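You operate a simulated robot arm through the tools that you are given. There is no shell and no other tool. Be economical: measure what you need, move in short steps, check, and stop when the job is done.

The job below is to be done with a simulated two-armed robot. You get a single attempt, and the scene is never put back.

JOB
Take the sanding block on the table marked boxes and put it away on the top of the stacked cases. Then put the grey clip on the water cover. Then pull the drawer of the fitting table open. Keep to this order.

It is judged by the outcome, as a careful person would: the job done as asked, and still so three seconds after it is handed in. It fails if anything else is knocked over, pushed out of place, dropped, spilled or broken. A push-on lid holds only when it is set on centred and level and pressed home; a screw cap is set on level and turned clockwise until tight.

ROBOT AND FRAMES
Two 7-joint arms with two-finger parallel grippers on one trunk, on a base that drives. Base frame: it is fixed to the floor where the robot stands at the start and does not move with it; the origin is under the middle of the robot, x ahead of it, y to its left, z up. Readings come in mm, rad, newtons and seconds.
The left shoulder is at the start at [50, 168, 1032], the right one opposite. With the tool pointing down near the work surface each hand reaches from about 220 to 660 mm from the robot's upright axis, wherever it stands, measured 20 degrees to its own side. Places, roughly: drawer of the fitting table [6200, 2500, 800]; grey clip (4x3x3 cm) [-900, 1700, 1300]; top of the stacked cases [5400, -7100, 600]; water cover [1000, 3000, 750]. Payload 1.57 kg a hand.
Tool frame (each hand has its own): the origin (TCP) lies between the finger pads and is the grasp point; the fingertips stand 30 mm ahead of it; z points along the fingers, y is the line along which they close. Largest opening 80 mm; finger width 17, thickness 12; the body of the gripper, 40 by 82 mm, starts 80 mm behind the TCP.
Orientation is that of the tool frame in the base frame, as a unit quaternion [x, y, z, w]. With the fingers straight down and closing along the base's y, the tool's x points along the base's -x, its y along +y and its z along -z.

CONTROLS
- The arms move only by the tool servo_tool. It takes "left_commands", "right_commands" or both (then of equal length, played together; a hand with none holds still); each is a list of rows, each a list of 3 entries, a list of its own where there are three numbers: the shift along the base's x, y, z in units of 25 mm (1.0 is 25 mm), then the turn, a rotation vector about the base's x, y, z in units of 5 degrees (1.0 is 5 degrees), then the gripper command, from -1 (fully open) to 1 (shut), values between in proportion. In form: [[[x, y, z], [ax, ay, az], fingers], ...]. A call has 1 to 10 rows; each row shifts and turns the commanded pose from where the row before left it. A call with a number of a shift or a turn outside -1 to 1 is refused whole. Each row takes 0.2 s and may step no farther than 50 mm and 0.15 rad from the row before; otherwise, or with a gripper value out of range, the whole call is refused. Where a pose cannot be reached the arm comes as near as it can. A force on the tool above 40 N (or 10 N above the force at the start of the call, whichever is more), or a blocked arm, ends the call early, and 0.2 s more pass. Each finger travels about 45 mm/s and halts on what it meets, pressing with about 23 N; the grip force reading is that of the motor and also rises with nothing between the fingers. The clock runs only during rows and for 0.2 s after the last one: add rows that do not move to give the fingers time. The reply holds the time, the measured pose of the TCP, the force on the tool along the base axes, the opening and the grip force, in the units named above and with some noise, with the torque about the TCP (base axes, N m) and any sound that the robot's microphone picked up.
- Cameras (640 x 400 px; columns grow to the right, rows downward): "scene" is now at [128.8, 6.8, 1242.6]; the picture's right is [0.06, -1.00, 0.00], its down [-0.57, -0.03, -0.82] and it looks along [0.82, 0.05, -0.57] (base axes); focal length 255 px, centre (320, 200). "left" rides on the left gripper at [72, 7, -122] in its tool frame; the picture's right is [-0.09, 1.00, 0.00], its down [-0.84, -0.08, -0.54] and it looks along [-0.54, -0.05, 0.84] (tool axes); focal length 238 px, centre (320, 200). "right" rides on the right gripper at [72, -7, -122] in its tool frame; the picture's right is [0.09, 1.00, 0.00], its down [-0.84, 0.08, -0.54] and it looks along [-0.54, 0.05, 0.84] (tool axes); focal length 238 px, centre (320, 200).
- capture(camera): a new picture of that camera. It takes no simulated time.
- move_column(by): slides the trunk up (or, below 0, down) by that many mm; the arms and the scene camera ride with it, the base frame stays. It gives what a move gives, with no picture.
- base_move(legs): drives the robot by 1 to 6 legs, each [ahead, left, turn to the left] in mm, mm and rad, along the robot's own axes; the way and the turn of a leg run together, so that a leg with both is an arc; at most 1500 mm and 3.142 rad a leg. The arms and the cameras ride along, it lands a little off, and it stops where it bumps. It gives what a move gives.
- aim_head(pan, tilt): turns the head with the scene camera to pan (to the left, within 1.396 rad either way) and tilt (down, from -0.506 to 1.204), counted from straight ahead of the robot. It gives what a move gives.
- measure_at(camera, pixels): for up to 12 pixels [column, row] of the newest picture of that camera ("zoom" is the newest enlarged one), the place [x, y, z] in the base frame of the surface seen there, good to about 2 mm. It takes no simulated time.
- close_up(camera, box): a new picture of the part [left, top, right, bottom] of that camera's present view, enlarged. It takes no simulated time.
- finish_job(): hands the job in; it is judged then, once.

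Work in short steps. Measure before you move; look again where a grasp or a placing could have gone wrong, and mend it. You have 110 turns and 100 pictures in all, those below and enlarged ones among them. Open the grippers and draw the arms clear of the work before you hand the job in, unless the task says otherwise; then end with one line.

The tools are called after ">>>" as name(argument=value, ...) on one line, values as JSON. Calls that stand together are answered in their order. servo_tool: Moves the arms, as the interface text tells. Its arguments: {"type":"object","properties":{"left_commands":{"type":"array","items":{"type":"array"}},"right_commands":{"type":"array","items":{"type":"array"}}},"required":[]} The other tools are called the same way: move_column (by) slides the trunk up or down; base_move (legs) drives the base; aim_head (pan, tilt) turns the head that bears the scene camera; capture (camera) takes a picture; measure_at (camera, pixels) gives the place of the surface under pixels of a picture; close_up (camera, box) takes an enlarged picture of a part of a camera's view; finish_job () hands the job in.

At the start:

```text
time: 0.0
left_tool_pos: [444.5, 201.7, 1034.7]
left_ee_rot: [-0.001, 1.0, 0.0, 0.0]
left_ft_force: [-1.4, 0.1, -0.4]
left_ft_torque: [0.01, 0.02, -0.02]
left_width: 80.0
left_gripper_force: 0.1
right_tool_pos: [449.6, -148.3, 1033.8]
right_ee_rot: [0.0, 1.0, 0.001, 0.0]
right_ft_force: [-0.5, 0.8, -0.6]
right_ft_torque: [0.0, -0.02, 0.01]
right_width: 80.3
right_gripper_force: 0.1
trunk travel left (down, up): [-200.0, 243.0]
robot x, y, heading: [0.4, -0.6, -0.001]
head pan, tilt: [0.058, 0.609]
```

scene: 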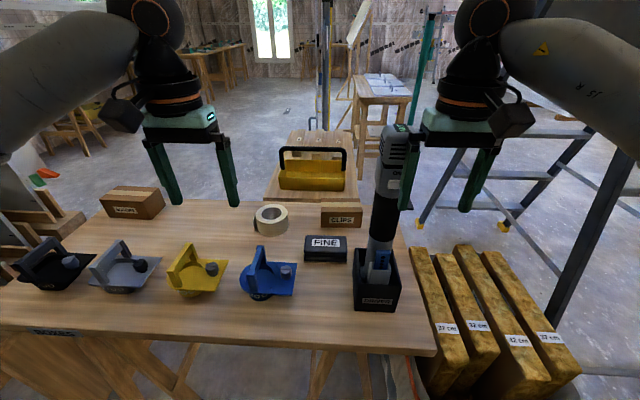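
right: 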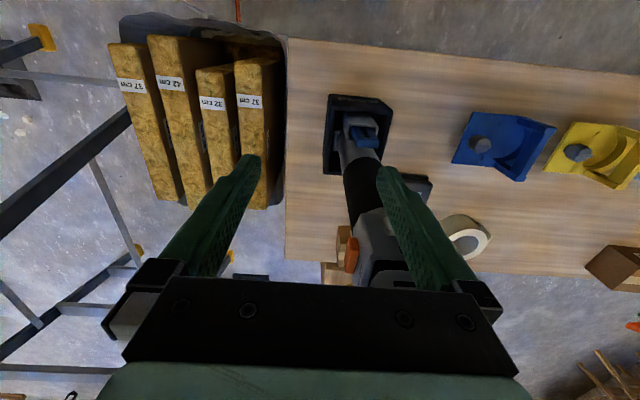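
left: 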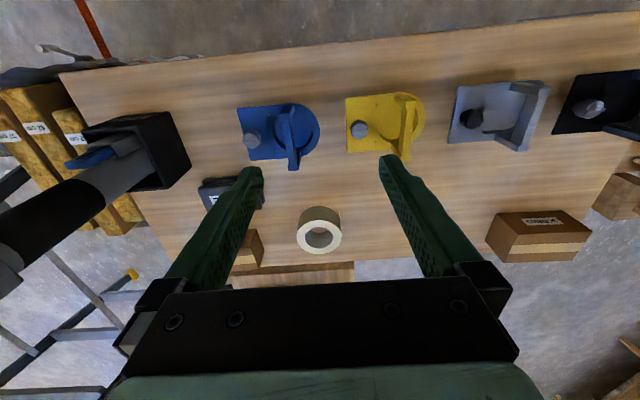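

The picture shows a dark "FINE" block at (325,248) and a table label near (55,332). I enlarge both and measure.

>>> close_up(camera="scene", box=[220, 190, 420, 315])

>>> measure_at(camera="scene", pixels=[[325, 243], [308, 237], [344, 237], [306, 257], [346, 257], [325, 270], [340, 215], [271, 215], [376, 290], [55, 332], [270, 265], [380, 245]])

>>> close_up(camera="scene", box=[0, 230, 240, 380])

```text
3.20 times, centred on (320, 252) of scene
```

zoom: 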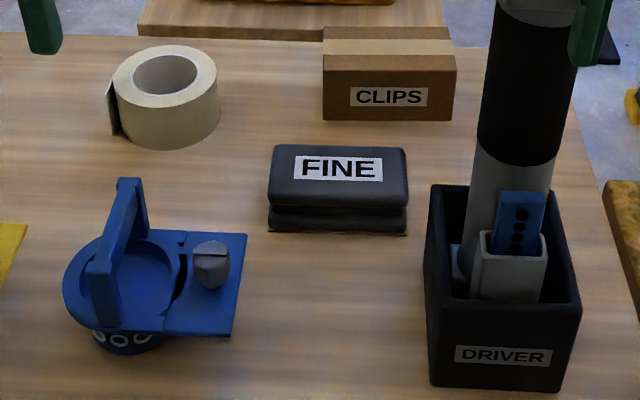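

```text
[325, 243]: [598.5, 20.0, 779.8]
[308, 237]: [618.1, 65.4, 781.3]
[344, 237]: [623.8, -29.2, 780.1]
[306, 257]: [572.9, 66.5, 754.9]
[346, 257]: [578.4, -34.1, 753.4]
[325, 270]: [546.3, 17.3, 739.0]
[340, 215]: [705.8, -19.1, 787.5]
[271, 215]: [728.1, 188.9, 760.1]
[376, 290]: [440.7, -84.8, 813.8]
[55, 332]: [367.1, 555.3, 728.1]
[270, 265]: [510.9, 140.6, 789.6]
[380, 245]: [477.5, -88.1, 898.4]
```

```text
2.67 times, centred on (120, 305) of scene
```

zoom: 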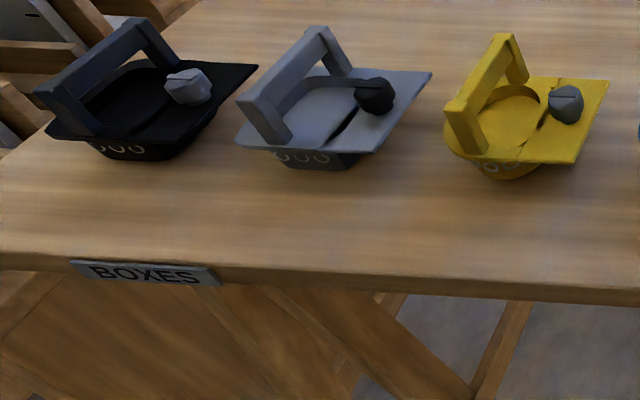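

The block is about 100 mm long in y, near [600,18], with its top at z 780. I measure its edges more closely and check the driver's top, which is close to the right hand.

>>> close_up(camera="scene", box=[285, 220, 365, 270])

>>> measure_at(camera="scene", pixels=[[402, 128], [390, 150], [385, 180], [410, 135], [383, 140]])

>>> measure_at(camera="zoom", pixels=[[175, 125], [475, 130], [330, 128], [170, 250], [490, 250], [330, 255], [330, 190], [170, 190], [490, 190]])

```text
8.00 times, centred on (325, 245) of scene
```

zoom: 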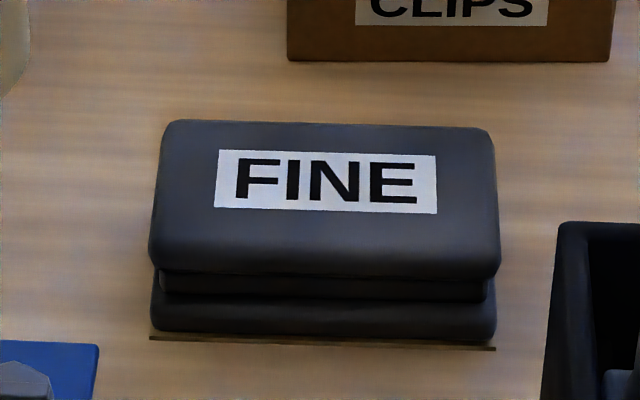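

```text
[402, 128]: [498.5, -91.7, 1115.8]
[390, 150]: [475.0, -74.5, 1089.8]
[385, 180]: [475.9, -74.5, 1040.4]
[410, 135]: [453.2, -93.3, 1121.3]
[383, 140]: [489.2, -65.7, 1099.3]
```

```text
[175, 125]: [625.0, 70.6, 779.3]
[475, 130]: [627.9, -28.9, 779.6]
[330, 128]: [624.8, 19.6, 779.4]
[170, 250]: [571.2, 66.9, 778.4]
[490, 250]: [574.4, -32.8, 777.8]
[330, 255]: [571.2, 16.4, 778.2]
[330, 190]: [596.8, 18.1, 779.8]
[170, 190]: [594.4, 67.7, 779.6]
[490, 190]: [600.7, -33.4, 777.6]
```

The block is centred near (598,18.5), 62 mm wide in x, yawed about 2°, with its top at 779. The driver stands tight against the right hand, so I ease that hand outward while the left goes above the block and turns its closing line along x.

>>> servo_tool(left_commands=[[[0.4, 0, 0.3], [0, 0, -1], -1], [[0.4, 0, 0.3], [0, 0, -1], -1], [[0.4, 0, 0.3], [0, 0, -1], -1], [[0.4, 0, 0.3], [0, 0, -1], -1], [[0.4, 0, 0], [0, 0, -1], -1], [[0.4, 0, 0], [0, 0, -1], -1], [[0.4, 0, 0], [0, 0, -1], -1], [[0.4, 0, 0], [0, 0, -1], -1], [[0.4, 0, 0], [0, 0, -1], -1]], right_commands=[[[0, -0.4, 0], [0, 0, 0], -1], [[0, -0.4, 0], [0, 0, 0], -1], [[0, -0.4, 0], [0, 0, 0], -1], [[0, -0.4, 0], [0, 0, 0], -1], [[0, -0.4, 0.6], [0, 0, 0], -1], [[0, -0.4, 0.6], [0, 0, 0], -1], [[-0.4, 0, 0.6], [0, 0, 0], -1], [[-0.4, 0, 0.6], [0, 0, 0], -1], [[-0.4, 0, 0.6], [0, 0, 0], -1]])

```text
time: 2.0
left_tool_pos: [534.9, 203.1, 1064.7]
left_ee_rot: [0.382, 0.924, 0.0, 0.0]
left_ft_force: [-0.4, -0.1, -0.3]
left_ft_torque: [0.04, 0.03, -0.01]
left_width: 80.1
left_gripper_force: 0.0
right_tool_pos: [420.5, -207.8, 1110.3]
right_ee_rot: [0.001, 1.0, 0.001, 0.0]
right_ft_force: [-0.1, 0.2, 0.4]
right_ft_torque: [-0.02, -0.03, 0.04]
right_width: 79.9
right_gripper_force: 0.1
trunk travel left (down, up): [-200.0, 243.0]
robot x, y, heading: [0.4, -0.4, 0.001]
head pan, tilt: [0.058, 0.609]
```

Rotation went as expected; I continue to above the block.

>>> servo_tool(left_commands=[[[0.3, -0.8, 0], [0, 0, -1], -1], [[0.3, -0.8, 0], [0, 0, -1], -1], [[0.3, -0.8, 0], [0, 0, -1], -1], [[0.3, -0.8, 0], [0, 0, -1], -1], [[0.3, -0.8, -0.5], [0, 0, -1], -1], [[0.3, -0.8, -0.5], [0, 0, -1], -1], [[0.3, -0.8, -1], [0, 0, -1], -1], [[0.3, -0.8, -1], [0, 0, -1], -1], [[0.12, -0.8, -1], [0, 0, -0.6], -1], [[0, -0.18, -1], [0, 0, 0], -1]])

>>> capture(camera="left")

>>> capture(camera="scene")

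```text
time: 4.2
left_tool_pos: [575.5, 26.9, 939.2]
left_ee_rot: [0.694, 0.72, 0.0, 0.0]
left_ft_force: [-0.8, -0.3, 0.0]
left_ft_torque: [0.03, 0.02, 0.0]
left_width: 80.1
left_gripper_force: 0.1
left hand out of reach, approached as far as the arm can: row 5, 6, 7
right_tool_pos: [420.6, -208.8, 1109.7]
right_ee_rot: [0.0, 1.0, -0.001, -0.001]
right_ft_force: [-0.7, 0.2, -0.3]
right_ft_torque: [0.01, 0.0, 0.0]
right_width: 79.9
right_gripper_force: 0.0
trunk travel left (down, up): [-200.0, 243.0]
robot x, y, heading: [-6.6, 1.1, -0.001]
head pan, tilt: [0.058, 0.609]
```

```text
93 pictures are left
```

left: 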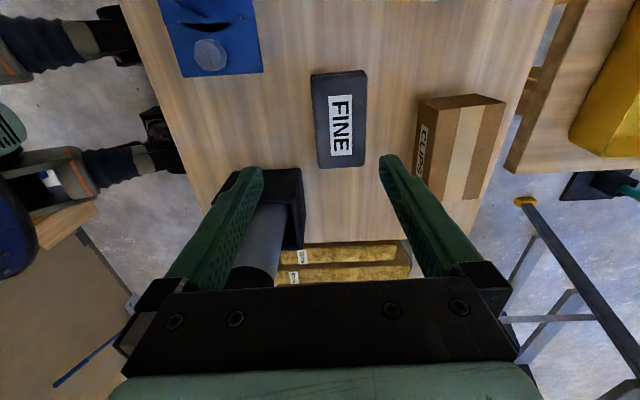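

```text
92 pictures are left
```

scene: 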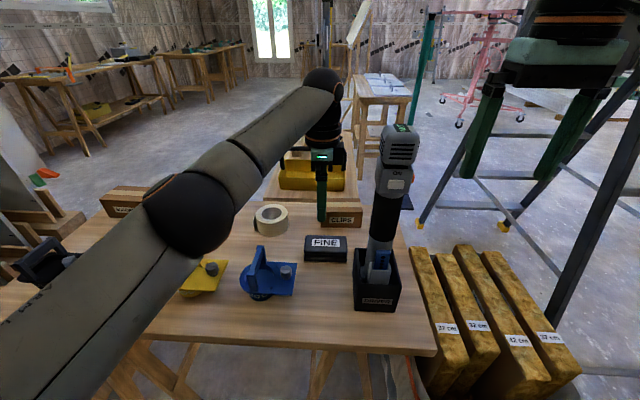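

The wrist reaches farther when lower, so I correct the position and descend partway over the block.

>>> servo_tool(left_commands=[[[0.2, -0.1, -1], [0, 0, 0], -1], [[0.3, -0.1, -1], [0, 0, 0], -1], [[0.4, -0.1, -1], [0, 0, 0], -1], [[0, 0, -0.6], [0, 0, 0], -1], [[0, 0, 0], [0, 0, 0], -1]])

>>> capture(camera="left")

```text
time: 5.4
left_tool_pos: [590.3, 24.5, 849.9]
left_ee_rot: [0.694, 0.72, 0.0, -0.001]
left_ft_force: [-0.1, -0.3, 0.1]
left_ft_torque: [0.02, 0.0, 0.02]
left_width: 80.1
left_gripper_force: 0.1
left hand out of reach, approached as far as the arm can: row 2, 3
right_tool_pos: [421.1, -208.8, 1110.1]
right_ee_rot: [0.0, 1.0, 0.0, 0.0]
right_ft_force: [-1.0, 0.4, -0.3]
right_ft_torque: [-0.04, 0.01, 0.0]
right_width: 79.9
right_gripper_force: 0.1
trunk travel left (down, up): [-200.0, 243.0]
robot x, y, heading: [-1.1, 2.7, 0.001]
head pan, tilt: [0.058, 0.609]
```

```text
91 pictures are left
```

left: 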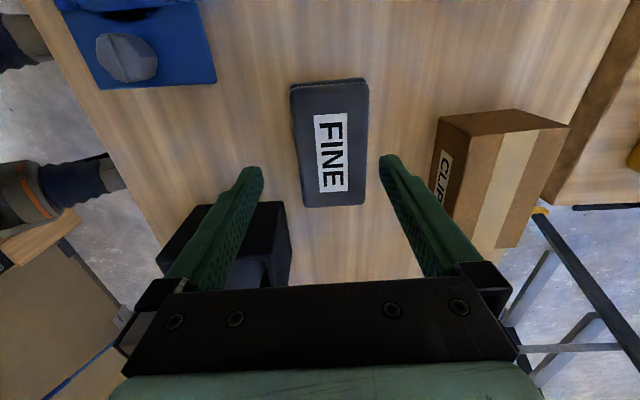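

I drive 40 mm ahead to gain reach, then look again.

>>> base_move(legs=[[40, 0, 0]])

>>> capture(camera="left")

>>> measure_at(camera="left", pixels=[[330, 90], [330, 190], [297, 120], [310, 200], [360, 130], [355, 190], [335, 140]])

```text
time: 6.3
left_tool_pos: [631.0, 24.1, 849.6]
left_ee_rot: [0.695, 0.719, 0.0, -0.001]
left_ft_force: [-0.6, -0.5, 0.5]
left_ft_torque: [-0.02, 0.02, 0.04]
left_width: 79.8
left_gripper_force: 0.0
right_tool_pos: [460.5, -209.3, 1110.5]
right_ee_rot: [0.001, 1.0, 0.001, -0.001]
right_ft_force: [0.2, -0.6, -0.7]
right_ft_torque: [-0.02, 0.01, 0.03]
right_width: 80.0
right_gripper_force: 0.1
trunk travel left (down, up): [-200.0, 243.0]
robot x, y, heading: [36.4, 3.7, 0.003]
head pan, tilt: [0.058, 0.609]
```

```text
90 pictures are left
```

left: 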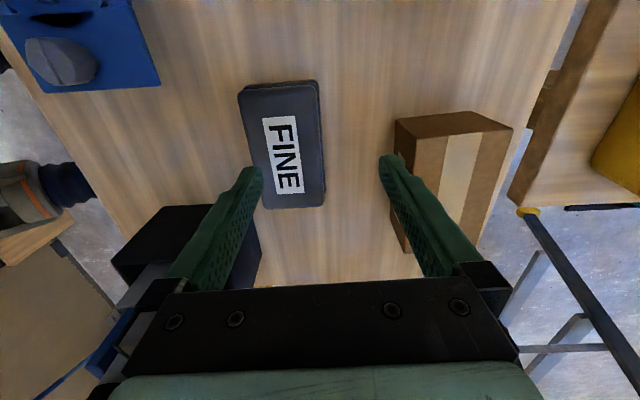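

```text
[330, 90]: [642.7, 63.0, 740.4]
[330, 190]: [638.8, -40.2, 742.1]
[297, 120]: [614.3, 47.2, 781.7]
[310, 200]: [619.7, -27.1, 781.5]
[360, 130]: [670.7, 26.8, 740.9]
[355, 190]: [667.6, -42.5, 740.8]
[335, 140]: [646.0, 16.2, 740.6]
```

I measure the block's two long edges in this view.

>>> measure_at(camera="left", pixels=[[246, 120], [261, 190], [253, 150], [316, 110], [318, 150], [320, 190], [280, 88], [295, 205]])

```text
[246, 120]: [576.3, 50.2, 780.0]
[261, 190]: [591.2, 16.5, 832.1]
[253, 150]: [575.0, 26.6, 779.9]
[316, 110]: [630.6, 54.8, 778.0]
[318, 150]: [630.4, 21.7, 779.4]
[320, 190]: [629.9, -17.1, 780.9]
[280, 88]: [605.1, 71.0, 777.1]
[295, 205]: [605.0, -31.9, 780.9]
```

Block edges run at x≈570 and 633, so the centre is about (601,19). I shift over it and descend to TCP z≈773, with the tips just above the table at 740.

>>> servo_tool(left_commands=[[[-0.6, -0.1, 0], [0, 0, 0], -1], [[-0.6, -0.1, 0], [0, 0, 0], -1], [[0, 0, -0.8], [0, 0, 0], -1], [[0, 0, -0.7], [0, 0, 0], -1], [[0, 0, 0], [0, 0, 0], -1]])

>>> capture(camera="left")

```text
time: 7.5
left_tool_pos: [600.4, 20.4, 810.3]
left_ee_rot: [0.694, 0.72, 0.0, 0.0]
left_ft_force: [-0.9, -0.3, 0.5]
left_ft_torque: [-0.02, -0.02, -0.01]
left_width: 79.9
left_gripper_force: 0.0
right_tool_pos: [460.1, -209.5, 1110.6]
right_ee_rot: [0.001, 1.0, 0.0, 0.0]
right_ft_force: [-0.7, 0.5, -0.3]
right_ft_torque: [0.01, -0.01, 0.01]
right_width: 80.2
right_gripper_force: 0.0
trunk travel left (down, up): [-200.0, 243.0]
robot x, y, heading: [42.1, 0.3, 0.001]
head pan, tilt: [0.058, 0.609]
```

```text
89 pictures are left
```

left: 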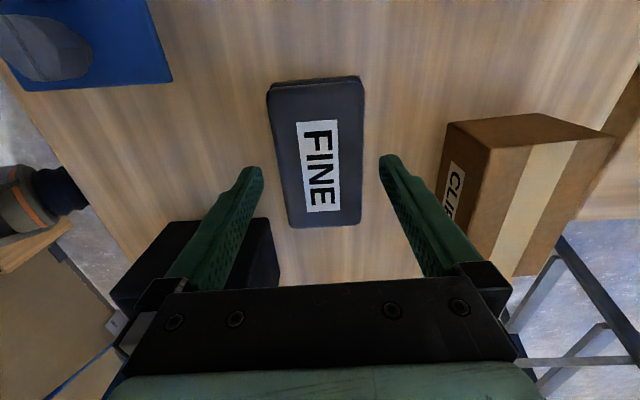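

Centred: the block spans columns 277–363 and the fingertips 250–392. I descend and close.

>>> servo_tool(left_commands=[[[0, 0, -0.8], [0, 0, 0], -1], [[0, 0, -0.7], [0, 0, 0], -1], [[0, 0, 0], [0, 0, 0], -1], [[0, 0, 0], [0, 0, 0.0], 1], [[0, 0, 0], [0, 0, 0], 1], [[0, 0, 0], [0, 0, 0], 1], [[0, 0, 0], [0, 0, 0], 1]])

```text
time: 9.1
left_tool_pos: [600.1, 19.3, 774.3]
left_ee_rot: [0.695, 0.719, 0.0, 0.001]
left_ft_force: [0.1, 0.1, 0.2]
left_ft_torque: [0.03, -0.01, 0.03]
left_width: 64.4
left_gripper_force: 22.7
right_tool_pos: [459.7, -210.3, 1110.6]
right_ee_rot: [0.001, 1.0, 0.0, 0.0]
right_ft_force: [-0.3, 0.2, 0.3]
right_ft_torque: [-0.01, 0.02, -0.02]
right_width: 79.8
right_gripper_force: 0.1
trunk travel left (down, up): [-200.0, 243.0]
robot x, y, heading: [41.7, -1.7, 0.005]
head pan, tilt: [0.058, 0.609]
```

The grip holds at 64 mm with 22.7 N. I lift it straight up.

>>> servo_tool(left_commands=[[[0, 0, 0.4], [0, 0, 0], 1], [[0, 0, 0.8], [0, 0, 0], 1], [[0, 0, 1], [0, 0, 0], 1], [[0, 0, 1], [0, 0, 0], 1], [[-0.3, 0.1, 1], [0, 0, 0], 1], [[-0.5, 0.5, 1], [0, 0, 0], 1], [[-0.8, 0.5, 1], [0, 0, 0], 1], [[-0.8, 0.5, 0.5], [0, 0, 0], 1], [[-0.8, 0.5, 0.5], [0, 0, 0], 1], [[-0.8, 0.5, 0.5], [0, 0, 0], 1]])

>>> capture(camera="left")

>>> capture(camera="scene")

```text
time: 11.3
left_tool_pos: [499.6, 82.8, 966.6]
left_ee_rot: [0.694, 0.72, 0.0, -0.001]
left_ft_force: [-0.9, 0.2, -2.1]
left_ft_torque: [-0.02, 0.0, -0.01]
left_width: 64.6
left_gripper_force: 23.1
right_tool_pos: [461.7, -208.6, 1110.7]
right_ee_rot: [0.001, 1.0, -0.001, -0.001]
right_ft_force: [0.6, -0.6, -0.4]
right_ft_torque: [-0.01, 0.01, -0.01]
right_width: 79.8
right_gripper_force: 0.1
trunk travel left (down, up): [-200.0, 243.0]
robot x, y, heading: [41.3, -1.8, 0.004]
head pan, tilt: [0.058, 0.609]
```

```text
88 pictures are left
```

left: 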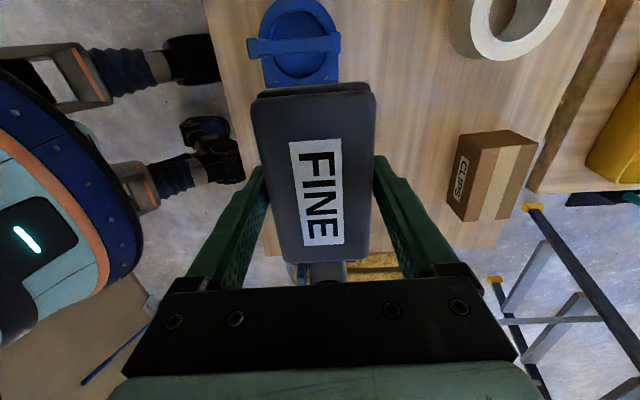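

```text
87 pictures are left
```

scene: 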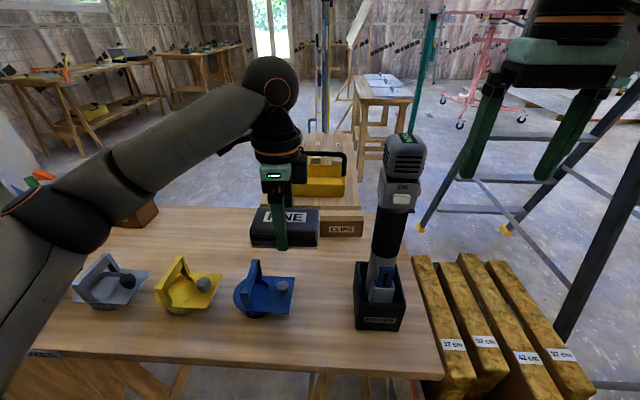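

The block is held securely. I back off 350 mm from the table, which clears the driver, and look to both sides.

>>> base_move(legs=[[-350, 0, 0]])

>>> servo_tool(left_commands=[[[-0.6, 0.4, 0], [0, 0, 0], 1], [[-0.8, 0.5, 0], [0, 0, 0], 1], [[-0.8, 0.5, 0], [0, 0, 0], 1], [[-0.8, 0.5, 0], [0, 0, 0], 1], [[-0.8, 0.5, 0], [0, 0, 0], 1]], right_commands=[[[-0.6, 0, 0], [0, 0, 0], -1], [[-0.8, 0, 0], [0, 0, 0], -1], [[-0.8, 0, 0], [0, 0, 0], -1], [[-0.8, 0, 0], [0, 0, 0], -1], [[-0.4, 0, 0], [0, 0, 0], -1]])

>>> aim_head(pan=-1.39, tilt=0.35)

>>> capture(camera="scene")

>>> aim_head(pan=1.39, tilt=0.35)

>>> capture(camera="scene")

```text
time: 13.5
left_tool_pos: [158.8, 83.8, 966.6]
left_ee_rot: [0.695, 0.719, -0.001, -0.001]
left_ft_force: [0.4, 0.5, -1.4]
left_ft_torque: [0.02, 0.01, -0.01]
left_width: 64.6
left_gripper_force: 23.3
right_tool_pos: [119.0, -208.9, 1109.7]
right_ee_rot: [0.001, 1.0, 0.0, 0.0]
right_ft_force: [-0.4, 0.1, 0.3]
right_ft_torque: [-0.02, 0.01, 0.01]
right_width: 80.1
right_gripper_force: 0.0
trunk travel left (down, up): [-200.0, 243.0]
robot x, y, heading: [-305.1, -0.3, -0.005]
head pan, tilt: [0.058, 0.609]
```

```text
time: 14.7
left_tool_pos: [63.5, 141.1, 968.0]
left_ee_rot: [0.695, 0.719, 0.0, -0.001]
left_ft_force: [-0.4, 0.0, -1.0]
left_ft_torque: [-0.01, 0.01, 0.0]
left_width: 64.4
left_gripper_force: 23.3
right_tool_pos: [35.3, -209.6, 1109.9]
right_ee_rot: [0.002, 1.0, 0.0, 0.0]
right_ft_force: [-1.1, -0.8, 0.4]
right_ft_torque: [-0.02, -0.02, 0.0]
right_width: 80.0
right_gripper_force: 0.1
trunk travel left (down, up): [-200.0, 243.0]
robot x, y, heading: [-300.7, -1.5, 0.001]
head pan, tilt: [0.058, 0.609]
```

```text
time: 16.3
left_tool_pos: [63.0, 142.9, 967.8]
left_ee_rot: [0.695, 0.719, 0.0, -0.001]
left_ft_force: [0.5, 0.3, -0.6]
left_ft_torque: [0.0, 0.01, -0.02]
left_width: 64.5
left_gripper_force: 23.1
right_tool_pos: [35.2, -209.1, 1110.9]
right_ee_rot: [0.002, 1.0, 0.0, 0.0]
right_ft_force: [-0.3, -0.6, -0.2]
right_ft_torque: [0.01, -0.02, 0.04]
right_width: 80.1
right_gripper_force: 0.1
trunk travel left (down, up): [-200.0, 243.0]
robot x, y, heading: [-299.6, -5.2, -0.003]
head pan, tilt: [-1.389, 0.351]
```

```text
86 pictures are left
```

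scene: 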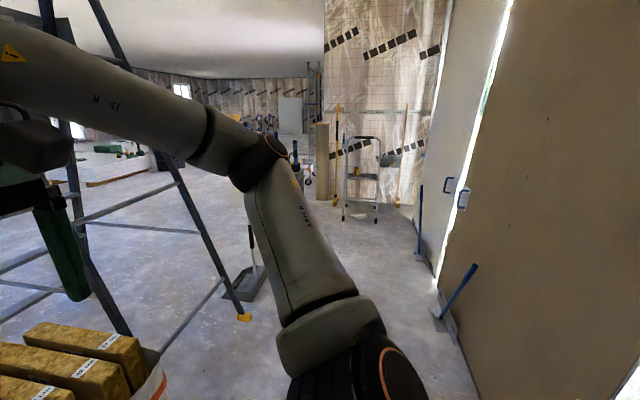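

```text
time: 18.7
left_tool_pos: [65.2, 142.3, 967.3]
left_ee_rot: [0.695, 0.719, -0.001, 0.0]
left_ft_force: [0.0, 0.4, -1.6]
left_ft_torque: [0.01, -0.04, -0.01]
left_width: 64.4
left_gripper_force: 23.1
right_tool_pos: [35.2, -209.1, 1110.3]
right_ee_rot: [0.001, 1.0, 0.001, 0.0]
right_ft_force: [-0.3, -0.3, 0.4]
right_ft_torque: [0.03, 0.01, -0.03]
right_width: 80.2
right_gripper_force: 0.0
trunk travel left (down, up): [-200.0, 243.0]
robot x, y, heading: [-297.8, 3.2, -0.0]
head pan, tilt: [1.389, 0.351]
```

```text
85 pictures are left
```

scene: 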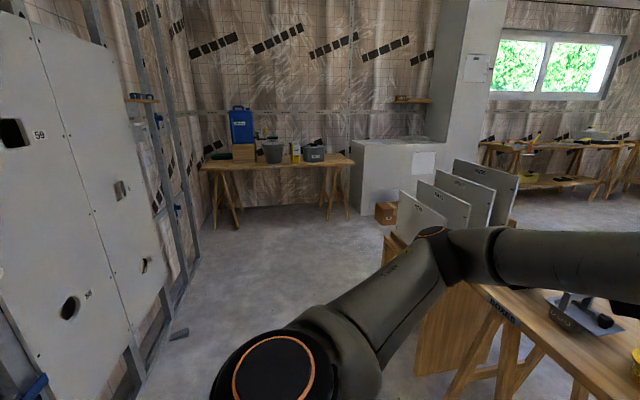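

The right view shows an aisle between the ladder and the wall. I measure key obstacles in this left view first for later: the shelf at (140,98), the table, the drywall and the boards.

>>> measure_at(camera="scene", pixels=[[140, 98], [150, 98], [215, 165], [340, 160], [240, 125], [390, 215], [130, 370], [240, 230], [430, 310], [405, 235], [110, 200], [300, 260]])

>>> close_up(camera="scene", box=[80, 70, 240, 170])

>>> close_up(camera="scene", box=[190, 90, 430, 240])

>>> aim_head(pan=-1.39, tilt=0.45)

>>> capture(camera="scene")

>>> measure_at(camera="scene", pixels=[[242, 280], [250, 240], [150, 340], [440, 285], [410, 205], [345, 190], [400, 240], [320, 200], [270, 205], [300, 160], [300, 180], [250, 255]])

```text
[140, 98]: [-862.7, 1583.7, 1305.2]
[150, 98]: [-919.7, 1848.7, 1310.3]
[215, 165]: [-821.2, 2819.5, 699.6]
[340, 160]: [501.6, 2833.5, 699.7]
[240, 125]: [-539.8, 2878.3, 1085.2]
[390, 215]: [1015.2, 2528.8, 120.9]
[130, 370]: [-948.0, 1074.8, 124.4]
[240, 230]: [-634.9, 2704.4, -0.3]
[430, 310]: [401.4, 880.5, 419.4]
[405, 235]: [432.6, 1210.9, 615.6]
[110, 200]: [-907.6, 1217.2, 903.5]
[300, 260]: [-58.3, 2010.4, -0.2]
```

```text
4.00 times, centred on (160, 120) of scene
```

zoom: 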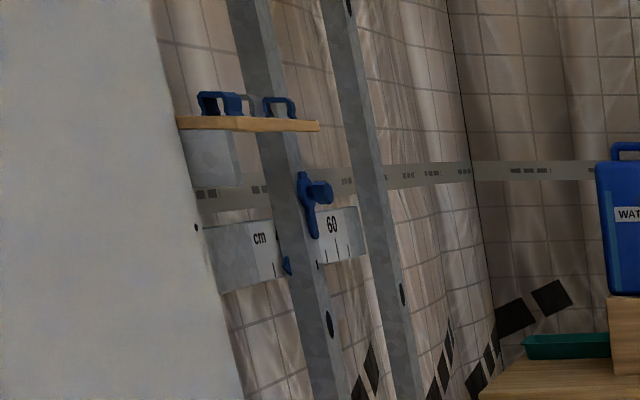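

```text
2.67 times, centred on (310, 165) of scene
```

zoom: 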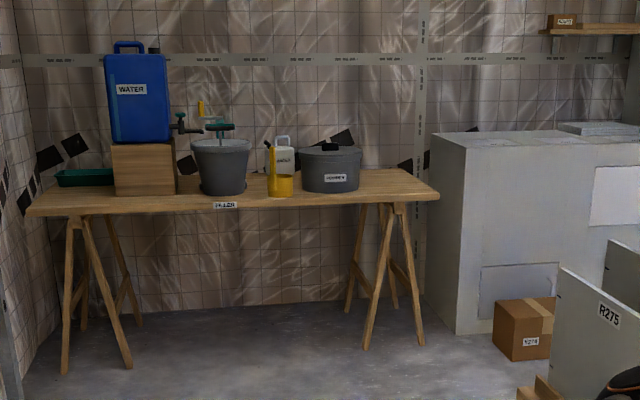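

```text
time: 21.2
left_tool_pos: [64.4, 141.1, 966.8]
left_ee_rot: [0.696, 0.718, 0.0, 0.001]
left_ft_force: [-0.1, -0.3, -1.1]
left_ft_torque: [0.0, -0.01, -0.05]
left_width: 64.4
left_gripper_force: 23.4
right_tool_pos: [35.4, -210.1, 1109.8]
right_ee_rot: [0.001, 1.0, 0.0, 0.0]
right_ft_force: [0.0, 0.4, -0.2]
right_ft_torque: [-0.02, -0.02, 0.01]
right_width: 80.0
right_gripper_force: 0.0
trunk travel left (down, up): [-200.0, 243.0]
robot x, y, heading: [-300.8, 1.0, -0.003]
head pan, tilt: [-1.389, 0.45]
```

```text
82 pictures are left
```

scene: 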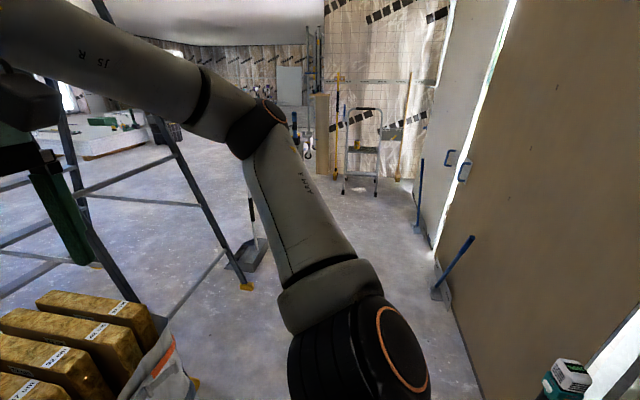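

```text
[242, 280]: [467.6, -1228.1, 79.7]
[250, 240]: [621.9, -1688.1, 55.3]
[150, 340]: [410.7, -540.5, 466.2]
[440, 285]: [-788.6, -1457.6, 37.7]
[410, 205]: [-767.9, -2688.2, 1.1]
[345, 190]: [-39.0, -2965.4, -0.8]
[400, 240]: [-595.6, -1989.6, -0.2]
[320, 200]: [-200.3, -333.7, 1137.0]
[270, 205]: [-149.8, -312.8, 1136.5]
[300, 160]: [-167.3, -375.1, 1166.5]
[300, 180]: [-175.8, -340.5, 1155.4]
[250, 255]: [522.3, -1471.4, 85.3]
```

The aisle is clear between x≈-750 and x≈400. I turn right 90° in place and look ahead.

>>> base_move(legs=[[0, 0, -1.571]])

>>> aim_head(pan=0, tilt=0.3)

>>> capture(camera="scene")

>>> measure_at(camera="scene", pixels=[[150, 250], [200, 200], [250, 200], [300, 200], [320, 300], [350, 180], [400, 250], [450, 250], [200, 300], [100, 300], [230, 150], [150, 150]])

```text
time: 25.4
left_tool_pos: [-168.0, -366.7, 967.1]
left_ee_rot: [1.0, 0.005, 0.001, -0.001]
left_ft_force: [-0.5, -0.6, -1.0]
left_ft_torque: [0.02, 0.0, -0.02]
left_width: 64.4
left_gripper_force: 23.1
right_tool_pos: [-516.8, -331.1, 1110.0]
right_ee_rot: [0.716, 0.698, 0.0, 0.0]
right_ft_force: [0.6, 0.7, 0.3]
right_ft_torque: [-0.01, 0.03, 0.03]
right_width: 80.0
right_gripper_force: 0.1
trunk travel left (down, up): [-200.0, 243.0]
robot x, y, heading: [-302.9, -0.6, -1.597]
head pan, tilt: [-1.389, 0.45]
```

```text
time: 27.0
left_tool_pos: [-166.8, -367.5, 967.2]
left_ee_rot: [1.0, 0.006, 0.0, 0.0]
left_ft_force: [-0.3, -0.4, -2.9]
left_ft_torque: [-0.02, 0.02, 0.01]
left_width: 64.3
left_gripper_force: 23.2
right_tool_pos: [-517.0, -331.0, 1110.0]
right_ee_rot: [0.716, 0.698, 0.0, 0.0]
right_ft_force: [0.9, 0.2, -0.1]
right_ft_torque: [0.02, -0.01, -0.02]
right_width: 80.1
right_gripper_force: 0.0
trunk travel left (down, up): [-200.0, 243.0]
robot x, y, heading: [-298.3, -0.0, -1.592]
head pan, tilt: [0.0, 0.3]
```

```text
81 pictures are left
```

scene: 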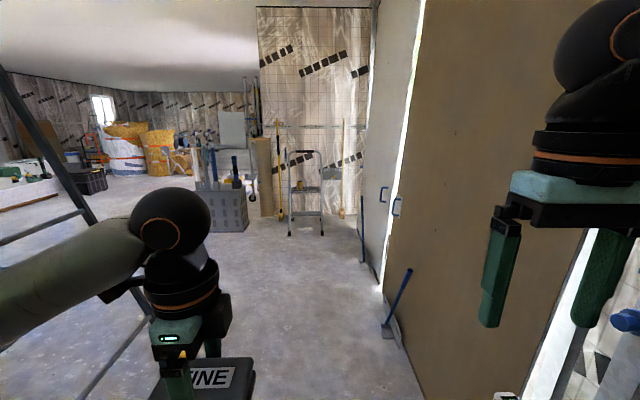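

```text
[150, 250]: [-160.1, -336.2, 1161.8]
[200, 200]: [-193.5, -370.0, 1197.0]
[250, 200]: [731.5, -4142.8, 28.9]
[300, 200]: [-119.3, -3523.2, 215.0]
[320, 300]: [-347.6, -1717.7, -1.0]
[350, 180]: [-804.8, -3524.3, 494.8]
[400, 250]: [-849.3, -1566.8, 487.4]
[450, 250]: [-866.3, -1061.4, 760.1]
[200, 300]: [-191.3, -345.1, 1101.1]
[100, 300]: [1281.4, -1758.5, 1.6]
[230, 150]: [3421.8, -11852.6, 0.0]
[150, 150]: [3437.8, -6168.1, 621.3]
```

Clear floor ahead along -y. I drive two legs past the ladder and turn partly left, then look.

>>> base_move(legs=[[1200, 130, 0], [1200, 130, 0], [0, 0, 0.9]])

>>> capture(camera="scene")

>>> measure_at(camera="scene", pixels=[[100, 130], [50, 250], [320, 150], [320, 200], [320, 300], [400, 200], [450, 200], [500, 200], [550, 200], [250, 150], [380, 150], [280, 130]])

```text
time: 41.0
left_tool_pos: [243.9, -2524.8, 967.4]
left_ee_rot: [0.901, 0.434, -0.001, 0.0]
left_ft_force: [0.0, 0.0, -1.2]
left_ft_torque: [0.0, 0.03, -0.05]
left_width: 64.5
left_gripper_force: 22.8
right_tool_pos: [-6.0, -2774.8, 1110.1]
right_ee_rot: [0.347, 0.938, 0.0, 0.0]
right_ft_force: [0.8, -0.1, 0.1]
right_ft_torque: [-0.01, 0.0, -0.02]
right_width: 80.1
right_gripper_force: 0.0
trunk travel left (down, up): [-200.0, 243.0]
robot x, y, heading: [-124.0, -2397.7, -0.712]
head pan, tilt: [0.0, 0.3]
```

```text
80 pictures are left
```

scene: 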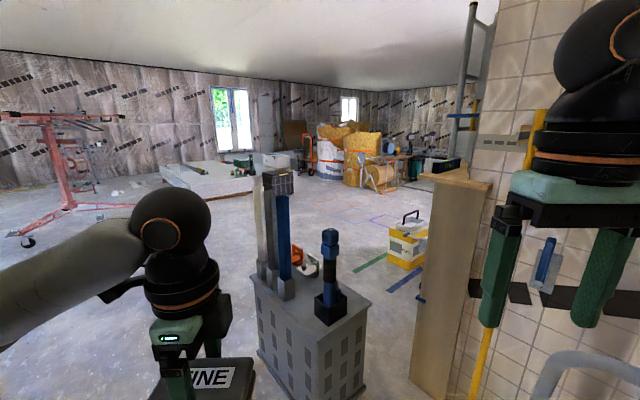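

```text
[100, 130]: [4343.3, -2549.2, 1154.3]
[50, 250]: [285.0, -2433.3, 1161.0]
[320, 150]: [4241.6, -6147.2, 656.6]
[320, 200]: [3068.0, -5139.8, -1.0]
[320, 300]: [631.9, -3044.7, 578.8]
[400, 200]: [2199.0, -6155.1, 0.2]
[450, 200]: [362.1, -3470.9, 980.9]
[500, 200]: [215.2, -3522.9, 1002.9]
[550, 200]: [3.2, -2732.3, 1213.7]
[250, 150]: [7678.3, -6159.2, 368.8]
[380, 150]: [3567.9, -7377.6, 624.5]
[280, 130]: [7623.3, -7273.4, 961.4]
```

A tool cart stands directly ahead near (630,-3050). I enlarge the distance to locate the stacked cases and measure the cart's bounds.

>>> measure_at(camera="scene", pixels=[[253, 280], [368, 302], [312, 320], [330, 235], [270, 180], [262, 375], [310, 255], [190, 185], [240, 190], [130, 205], [405, 260], [470, 180]])

>>> close_up(camera="scene", box=[150, 80, 470, 280])

```text
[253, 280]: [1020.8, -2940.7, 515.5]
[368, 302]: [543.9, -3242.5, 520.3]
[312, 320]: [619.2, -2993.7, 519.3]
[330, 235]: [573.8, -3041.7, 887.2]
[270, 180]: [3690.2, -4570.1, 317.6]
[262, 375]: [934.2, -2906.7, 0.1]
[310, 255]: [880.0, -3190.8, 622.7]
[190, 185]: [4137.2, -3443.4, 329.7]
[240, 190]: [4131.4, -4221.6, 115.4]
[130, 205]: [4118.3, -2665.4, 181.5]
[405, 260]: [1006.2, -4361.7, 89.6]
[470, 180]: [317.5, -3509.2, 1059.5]
```

```text
2.00 times, centred on (310, 180) of scene
```

zoom: 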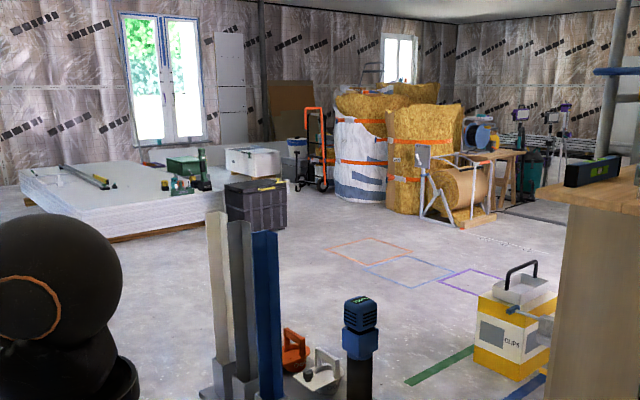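

The cart spans x 544–1020, y -2900 to -3250. I go around it along +x at y≈-2400, then turn and look.

>>> base_move(legs=[[0, 0, 0.712], [1400, 0, 0], [600, 0, 0], [0, 0, -0.9]])

>>> capture(camera="scene")

>>> measure_at(camera="scene", pixels=[[320, 150], [320, 200], [320, 300], [400, 200], [250, 200], [280, 150], [350, 150], [400, 150], [200, 170], [420, 250], [240, 150], [300, 170]])

>>> close_up(camera="scene", box=[150, 80, 470, 280])

```text
time: 55.1
left_tool_pos: [2202.8, -2599.6, 967.8]
left_ee_rot: [0.937, 0.35, 0.0, 0.0]
left_ft_force: [-0.1, 0.5, -1.3]
left_ft_torque: [-0.01, -0.01, 0.0]
left_width: 64.7
left_gripper_force: 22.3
right_tool_pos: [1911.3, -2797.9, 1110.4]
right_ee_rot: [0.432, 0.902, 0.0, 0.0]
right_ft_force: [0.4, 0.1, 0.2]
right_ft_torque: [0.0, -0.02, -0.02]
right_width: 79.9
right_gripper_force: 0.0
trunk travel left (down, up): [-200.0, 243.0]
robot x, y, heading: [1864.4, -2404.7, -0.89]
head pan, tilt: [0.0, 0.3]
```

```text
78 pictures are left
```

scene: 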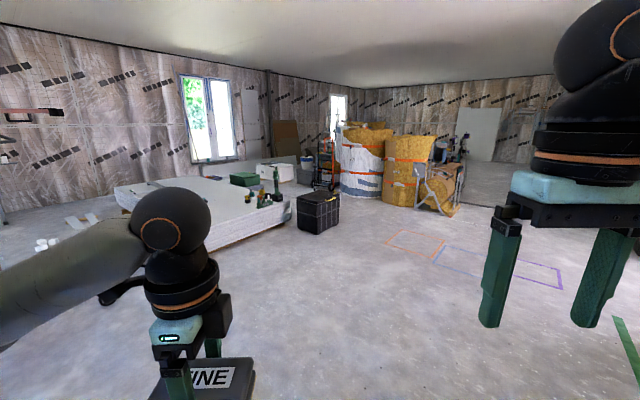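

```text
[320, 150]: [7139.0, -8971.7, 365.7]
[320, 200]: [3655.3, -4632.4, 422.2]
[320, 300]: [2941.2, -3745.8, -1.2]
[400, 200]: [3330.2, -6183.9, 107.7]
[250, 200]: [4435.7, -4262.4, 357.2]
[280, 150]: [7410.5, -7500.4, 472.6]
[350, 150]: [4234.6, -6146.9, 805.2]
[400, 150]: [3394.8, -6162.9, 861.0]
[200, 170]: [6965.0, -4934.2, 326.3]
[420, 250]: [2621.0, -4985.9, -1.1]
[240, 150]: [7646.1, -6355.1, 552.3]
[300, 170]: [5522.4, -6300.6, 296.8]
```

```text
2.00 times, centred on (310, 180) of scene
```

zoom: 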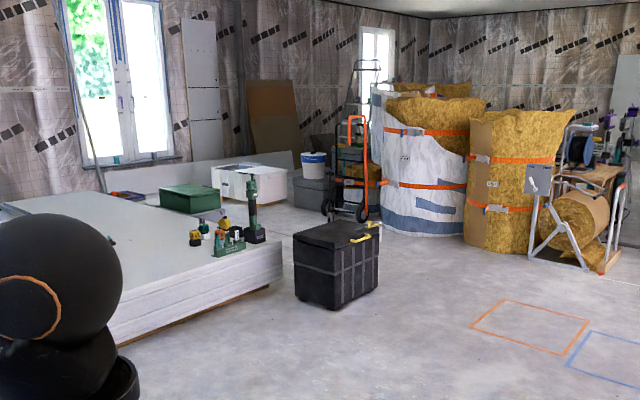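

The black crate is at about (3650,-4630). Something stacked on the orange hand truck near zoom (350,165) could be the cases, so I look closer.

>>> measure_at(camera="zoom", pixels=[[345, 155], [355, 175], [350, 195], [312, 165], [310, 190], [372, 300], [300, 295], [340, 240], [430, 240], [500, 250], [285, 280], [595, 265]])

>>> close_up(camera="scene", box=[280, 120, 360, 200])

```text
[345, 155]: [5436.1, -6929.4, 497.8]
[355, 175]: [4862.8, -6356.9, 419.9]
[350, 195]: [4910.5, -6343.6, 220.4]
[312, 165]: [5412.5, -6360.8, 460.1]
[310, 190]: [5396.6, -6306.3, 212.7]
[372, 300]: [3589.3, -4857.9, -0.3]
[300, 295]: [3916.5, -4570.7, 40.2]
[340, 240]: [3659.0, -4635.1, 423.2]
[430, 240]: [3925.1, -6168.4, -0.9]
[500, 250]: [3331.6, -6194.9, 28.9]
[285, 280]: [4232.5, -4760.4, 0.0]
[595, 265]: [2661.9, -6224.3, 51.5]
```

```text
5.00 times, centred on (320, 160) of scene
```

zoom: 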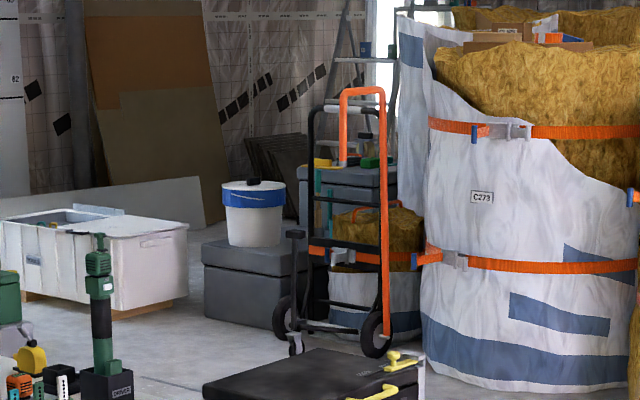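

The stacked grey cases are behind the hand truck (about 5436,-6929). I drive to (2770,-5300), south-west of the black crate, then turn east and look.

>>> base_move(legs=[[0, 0, -0.378], [1500, 0, 0], [1500, 0, 0], [0, 0, 1.1]])

>>> capture(camera="scene")

>>> measure_at(camera="scene", pixels=[[320, 150], [320, 200], [320, 300], [400, 200], [250, 200], [280, 150], [350, 150], [400, 150], [200, 170], [420, 250], [240, 150], [300, 170]])

```text
time: 73.4
left_tool_pos: [3151.7, -5166.6, 967.9]
left_ee_rot: [0.754, 0.656, 0.0, 0.0]
left_ft_force: [0.0, 0.4, -0.7]
left_ft_torque: [0.01, -0.01, 0.01]
left_width: 64.5
left_gripper_force: 23.3
right_tool_pos: [3061.5, -5507.0, 1111.1]
right_ee_rot: [0.088, 0.996, 0.0, 0.0]
right_ft_force: [0.1, -0.4, 0.4]
right_ft_torque: [0.02, 0.01, -0.04]
right_width: 80.1
right_gripper_force: 0.0
trunk travel left (down, up): [-200.0, 243.0]
robot x, y, heading: [2765.1, -5241.7, -0.169]
head pan, tilt: [0.0, 0.3]
```

```text
75 pictures are left
```

scene: 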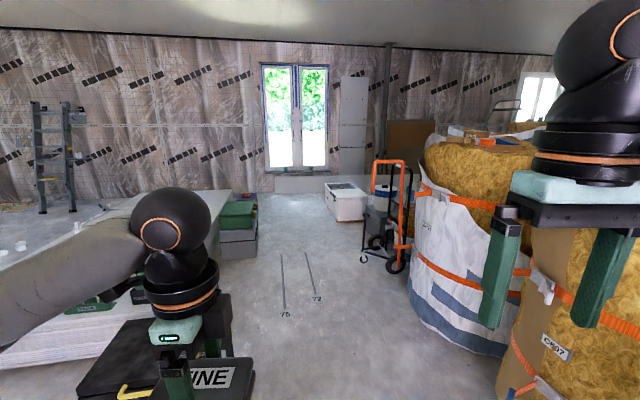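

```text
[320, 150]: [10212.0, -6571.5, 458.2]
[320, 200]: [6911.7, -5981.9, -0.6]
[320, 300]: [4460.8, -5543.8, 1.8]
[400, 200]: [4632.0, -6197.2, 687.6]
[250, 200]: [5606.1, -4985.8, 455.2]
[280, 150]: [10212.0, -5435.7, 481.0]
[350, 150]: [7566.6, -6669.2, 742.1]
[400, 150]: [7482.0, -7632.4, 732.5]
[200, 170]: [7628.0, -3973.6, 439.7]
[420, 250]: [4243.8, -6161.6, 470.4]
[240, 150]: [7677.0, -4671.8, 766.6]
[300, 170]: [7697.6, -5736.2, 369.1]
```

Clear aisle along y≈-5530. I drive along it past the hand truck and turn right to see the cases.

>>> base_move(legs=[[1400, -60, 0], [0, 0, 0.15], [1350, 0, 0], [0, 0, -0.8]])

>>> capture(camera="scene")

>>> measure_at(camera="scene", pixels=[[320, 150], [320, 200], [320, 300], [400, 200], [250, 200], [280, 150], [350, 150], [400, 150], [200, 170], [420, 250], [450, 200], [300, 170]])

```text
time: 89.6
left_tool_pos: [5853.6, -5717.6, 967.0]
left_ee_rot: [0.926, 0.377, 0.0, -0.001]
left_ft_force: [-0.4, -0.5, -1.5]
left_ft_torque: [-0.01, -0.03, -0.03]
left_width: 64.4
left_gripper_force: 22.8
right_tool_pos: [5573.8, -5933.3, 1111.5]
right_ee_rot: [0.405, 0.914, 0.001, -0.001]
right_ft_force: [0.4, 1.0, -0.3]
right_ft_torque: [-0.04, -0.01, 0.01]
right_width: 79.8
right_gripper_force: 0.1
trunk travel left (down, up): [-200.0, 243.0]
robot x, y, heading: [5505.3, -5543.7, -0.836]
head pan, tilt: [0.0, 0.3]
```

```text
74 pictures are left
```

scene: 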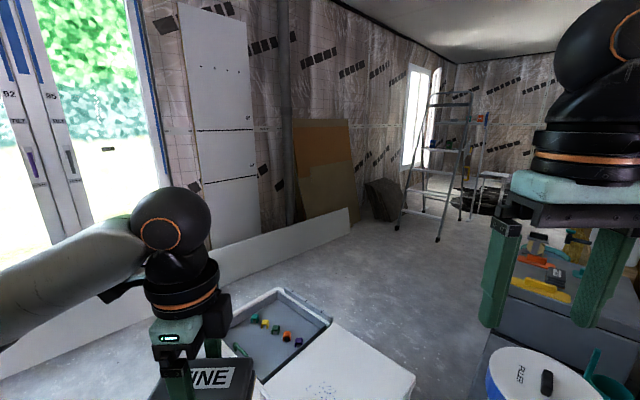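

```text
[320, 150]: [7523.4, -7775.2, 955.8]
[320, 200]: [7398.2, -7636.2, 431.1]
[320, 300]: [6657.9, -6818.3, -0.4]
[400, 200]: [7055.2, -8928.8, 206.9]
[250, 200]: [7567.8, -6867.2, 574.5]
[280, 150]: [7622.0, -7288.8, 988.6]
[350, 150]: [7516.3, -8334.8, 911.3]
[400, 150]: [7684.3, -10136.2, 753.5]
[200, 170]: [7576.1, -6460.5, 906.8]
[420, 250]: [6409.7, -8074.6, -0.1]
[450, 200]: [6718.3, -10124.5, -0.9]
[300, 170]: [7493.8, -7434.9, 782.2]
```

A white crate is just ahead and the stack of cases is to the right, behind the right hand. I pan right to view it.

>>> aim_head(pan=-0.75, tilt=0.5)

>>> capture(camera="scene")

>>> measure_at(camera="scene", pixels=[[320, 150], [320, 200], [320, 300], [400, 200], [250, 200], [280, 150], [350, 150], [400, 150], [200, 170], [420, 250], [450, 200], [150, 300]])

```text
time: 90.7
left_tool_pos: [5853.1, -5717.4, 967.1]
left_ee_rot: [0.926, 0.377, 0.0, -0.001]
left_ft_force: [-0.1, 0.9, -1.4]
left_ft_torque: [-0.04, -0.02, 0.0]
left_width: 64.7
left_gripper_force: 23.2
right_tool_pos: [5573.3, -5932.5, 1110.3]
right_ee_rot: [0.406, 0.914, 0.0, 0.0]
right_ft_force: [0.4, -0.2, -1.3]
right_ft_torque: [-0.05, 0.03, -0.02]
right_width: 80.2
right_gripper_force: 0.1
trunk travel left (down, up): [-200.0, 243.0]
robot x, y, heading: [5503.6, -5541.6, -0.835]
head pan, tilt: [-0.75, 0.499]
```

```text
73 pictures are left
```

scene: 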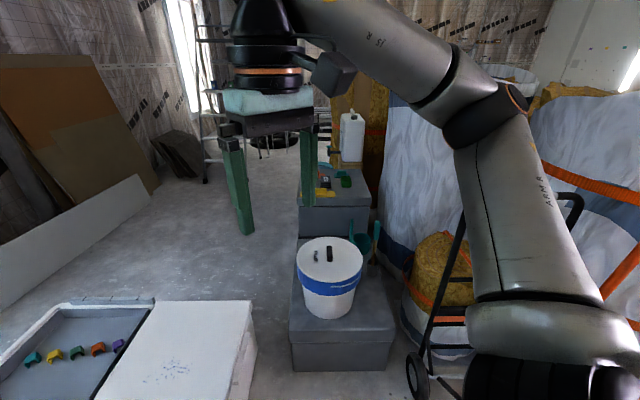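

```text
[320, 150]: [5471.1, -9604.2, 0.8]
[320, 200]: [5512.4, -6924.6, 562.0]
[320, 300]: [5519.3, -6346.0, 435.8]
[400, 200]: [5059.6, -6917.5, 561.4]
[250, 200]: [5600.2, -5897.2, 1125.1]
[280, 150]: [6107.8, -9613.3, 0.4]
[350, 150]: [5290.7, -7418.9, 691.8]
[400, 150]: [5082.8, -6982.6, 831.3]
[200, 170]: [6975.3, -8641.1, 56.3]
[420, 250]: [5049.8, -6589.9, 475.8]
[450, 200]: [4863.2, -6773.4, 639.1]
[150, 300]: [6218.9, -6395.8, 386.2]
```

The stack top (z≈600) has a few items on it; its east side is open floor. I zoom on the stack top and measure the corridor limits.

>>> close_up(camera="scene", box=[260, 90, 420, 250])

>>> measure_at(camera="scene", pixels=[[255, 303], [100, 395], [60, 303], [155, 300], [5, 350], [150, 200], [50, 270], [293, 340], [295, 370], [390, 345], [300, 207], [390, 310]])

>>> measure_at(camera="zoom", pixels=[[160, 350], [400, 440], [230, 400], [300, 410], [370, 410], [280, 440], [200, 370], [330, 460]])

```text
2.50 times, centred on (340, 170) of scene
```

zoom: 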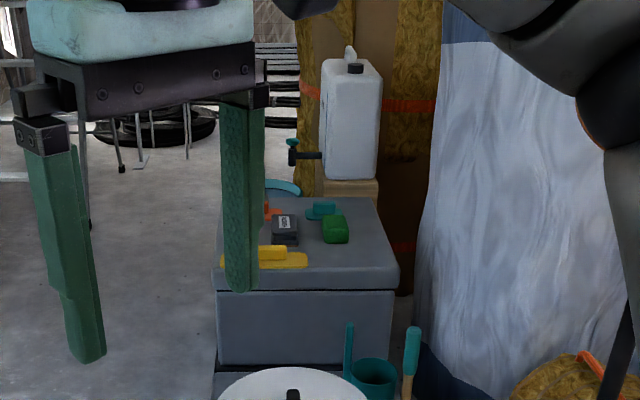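

```text
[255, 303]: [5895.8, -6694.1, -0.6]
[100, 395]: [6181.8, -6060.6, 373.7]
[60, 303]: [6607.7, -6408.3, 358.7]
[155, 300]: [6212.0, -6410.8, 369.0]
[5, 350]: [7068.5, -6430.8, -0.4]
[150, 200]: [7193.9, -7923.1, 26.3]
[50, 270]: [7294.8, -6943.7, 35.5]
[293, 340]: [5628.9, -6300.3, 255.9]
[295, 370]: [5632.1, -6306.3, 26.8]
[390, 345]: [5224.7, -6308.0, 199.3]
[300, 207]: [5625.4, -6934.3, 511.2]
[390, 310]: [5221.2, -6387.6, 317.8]
```

```text
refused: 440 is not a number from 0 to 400
```

I need the stack-top layout and the crate's east extent for a passage; I measure the zoom again and look left.

>>> measure_at(camera="zoom", pixels=[[270, 283], [385, 283], [375, 200], [360, 240], [365, 270], [335, 230], [320, 210], [285, 230], [275, 260], [300, 250], [340, 265], [350, 185]])

>>> aim_head(pan=0.1, tilt=0.75)

>>> capture(camera="scene")

>>> measure_at(camera="scene", pixels=[[300, 160], [230, 195], [360, 190], [410, 240], [300, 330], [250, 150], [200, 130], [260, 240], [420, 180], [330, 80], [240, 110], [350, 280]])

```text
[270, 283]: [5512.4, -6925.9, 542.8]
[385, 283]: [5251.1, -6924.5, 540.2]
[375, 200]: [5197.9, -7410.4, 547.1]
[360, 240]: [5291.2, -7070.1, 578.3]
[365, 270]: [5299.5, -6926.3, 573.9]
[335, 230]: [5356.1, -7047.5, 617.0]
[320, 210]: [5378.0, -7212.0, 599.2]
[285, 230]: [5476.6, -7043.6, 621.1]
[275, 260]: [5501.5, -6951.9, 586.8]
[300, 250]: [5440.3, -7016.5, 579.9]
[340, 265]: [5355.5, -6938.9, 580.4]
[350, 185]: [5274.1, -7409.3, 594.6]
```

```text
time: 91.8
left_tool_pos: [5854.3, -5717.7, 967.4]
left_ee_rot: [0.926, 0.378, 0.0, -0.001]
left_ft_force: [-0.6, -0.5, -0.8]
left_ft_torque: [0.01, -0.01, 0.02]
left_width: 64.6
left_gripper_force: 22.9
right_tool_pos: [5574.5, -5932.9, 1110.9]
right_ee_rot: [0.405, 0.914, -0.001, 0.001]
right_ft_force: [-0.8, -0.3, 0.6]
right_ft_torque: [0.03, -0.01, 0.01]
right_width: 80.2
right_gripper_force: 0.1
trunk travel left (down, up): [-200.0, 243.0]
robot x, y, heading: [5502.6, -5539.1, -0.835]
head pan, tilt: [0.099, 0.75]
```

```text
71 pictures are left
```

scene: 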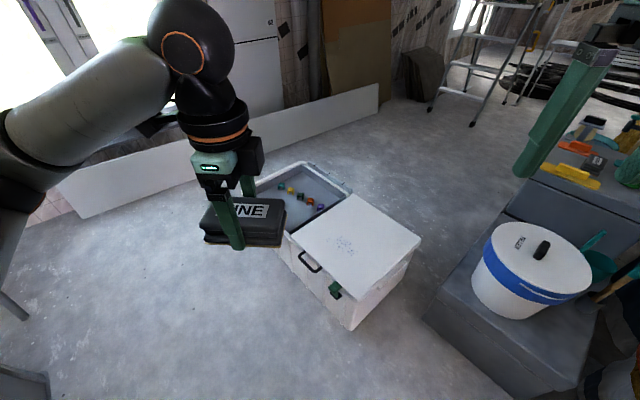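

```text
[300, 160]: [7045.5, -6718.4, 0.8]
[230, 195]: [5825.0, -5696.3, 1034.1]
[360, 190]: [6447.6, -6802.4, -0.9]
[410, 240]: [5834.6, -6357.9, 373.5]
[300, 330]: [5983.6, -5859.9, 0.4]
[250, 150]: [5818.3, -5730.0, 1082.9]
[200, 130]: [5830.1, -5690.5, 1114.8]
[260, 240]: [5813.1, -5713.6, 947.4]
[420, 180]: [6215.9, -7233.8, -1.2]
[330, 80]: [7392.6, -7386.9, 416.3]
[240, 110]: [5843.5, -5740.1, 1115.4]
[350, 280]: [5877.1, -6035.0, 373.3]
```

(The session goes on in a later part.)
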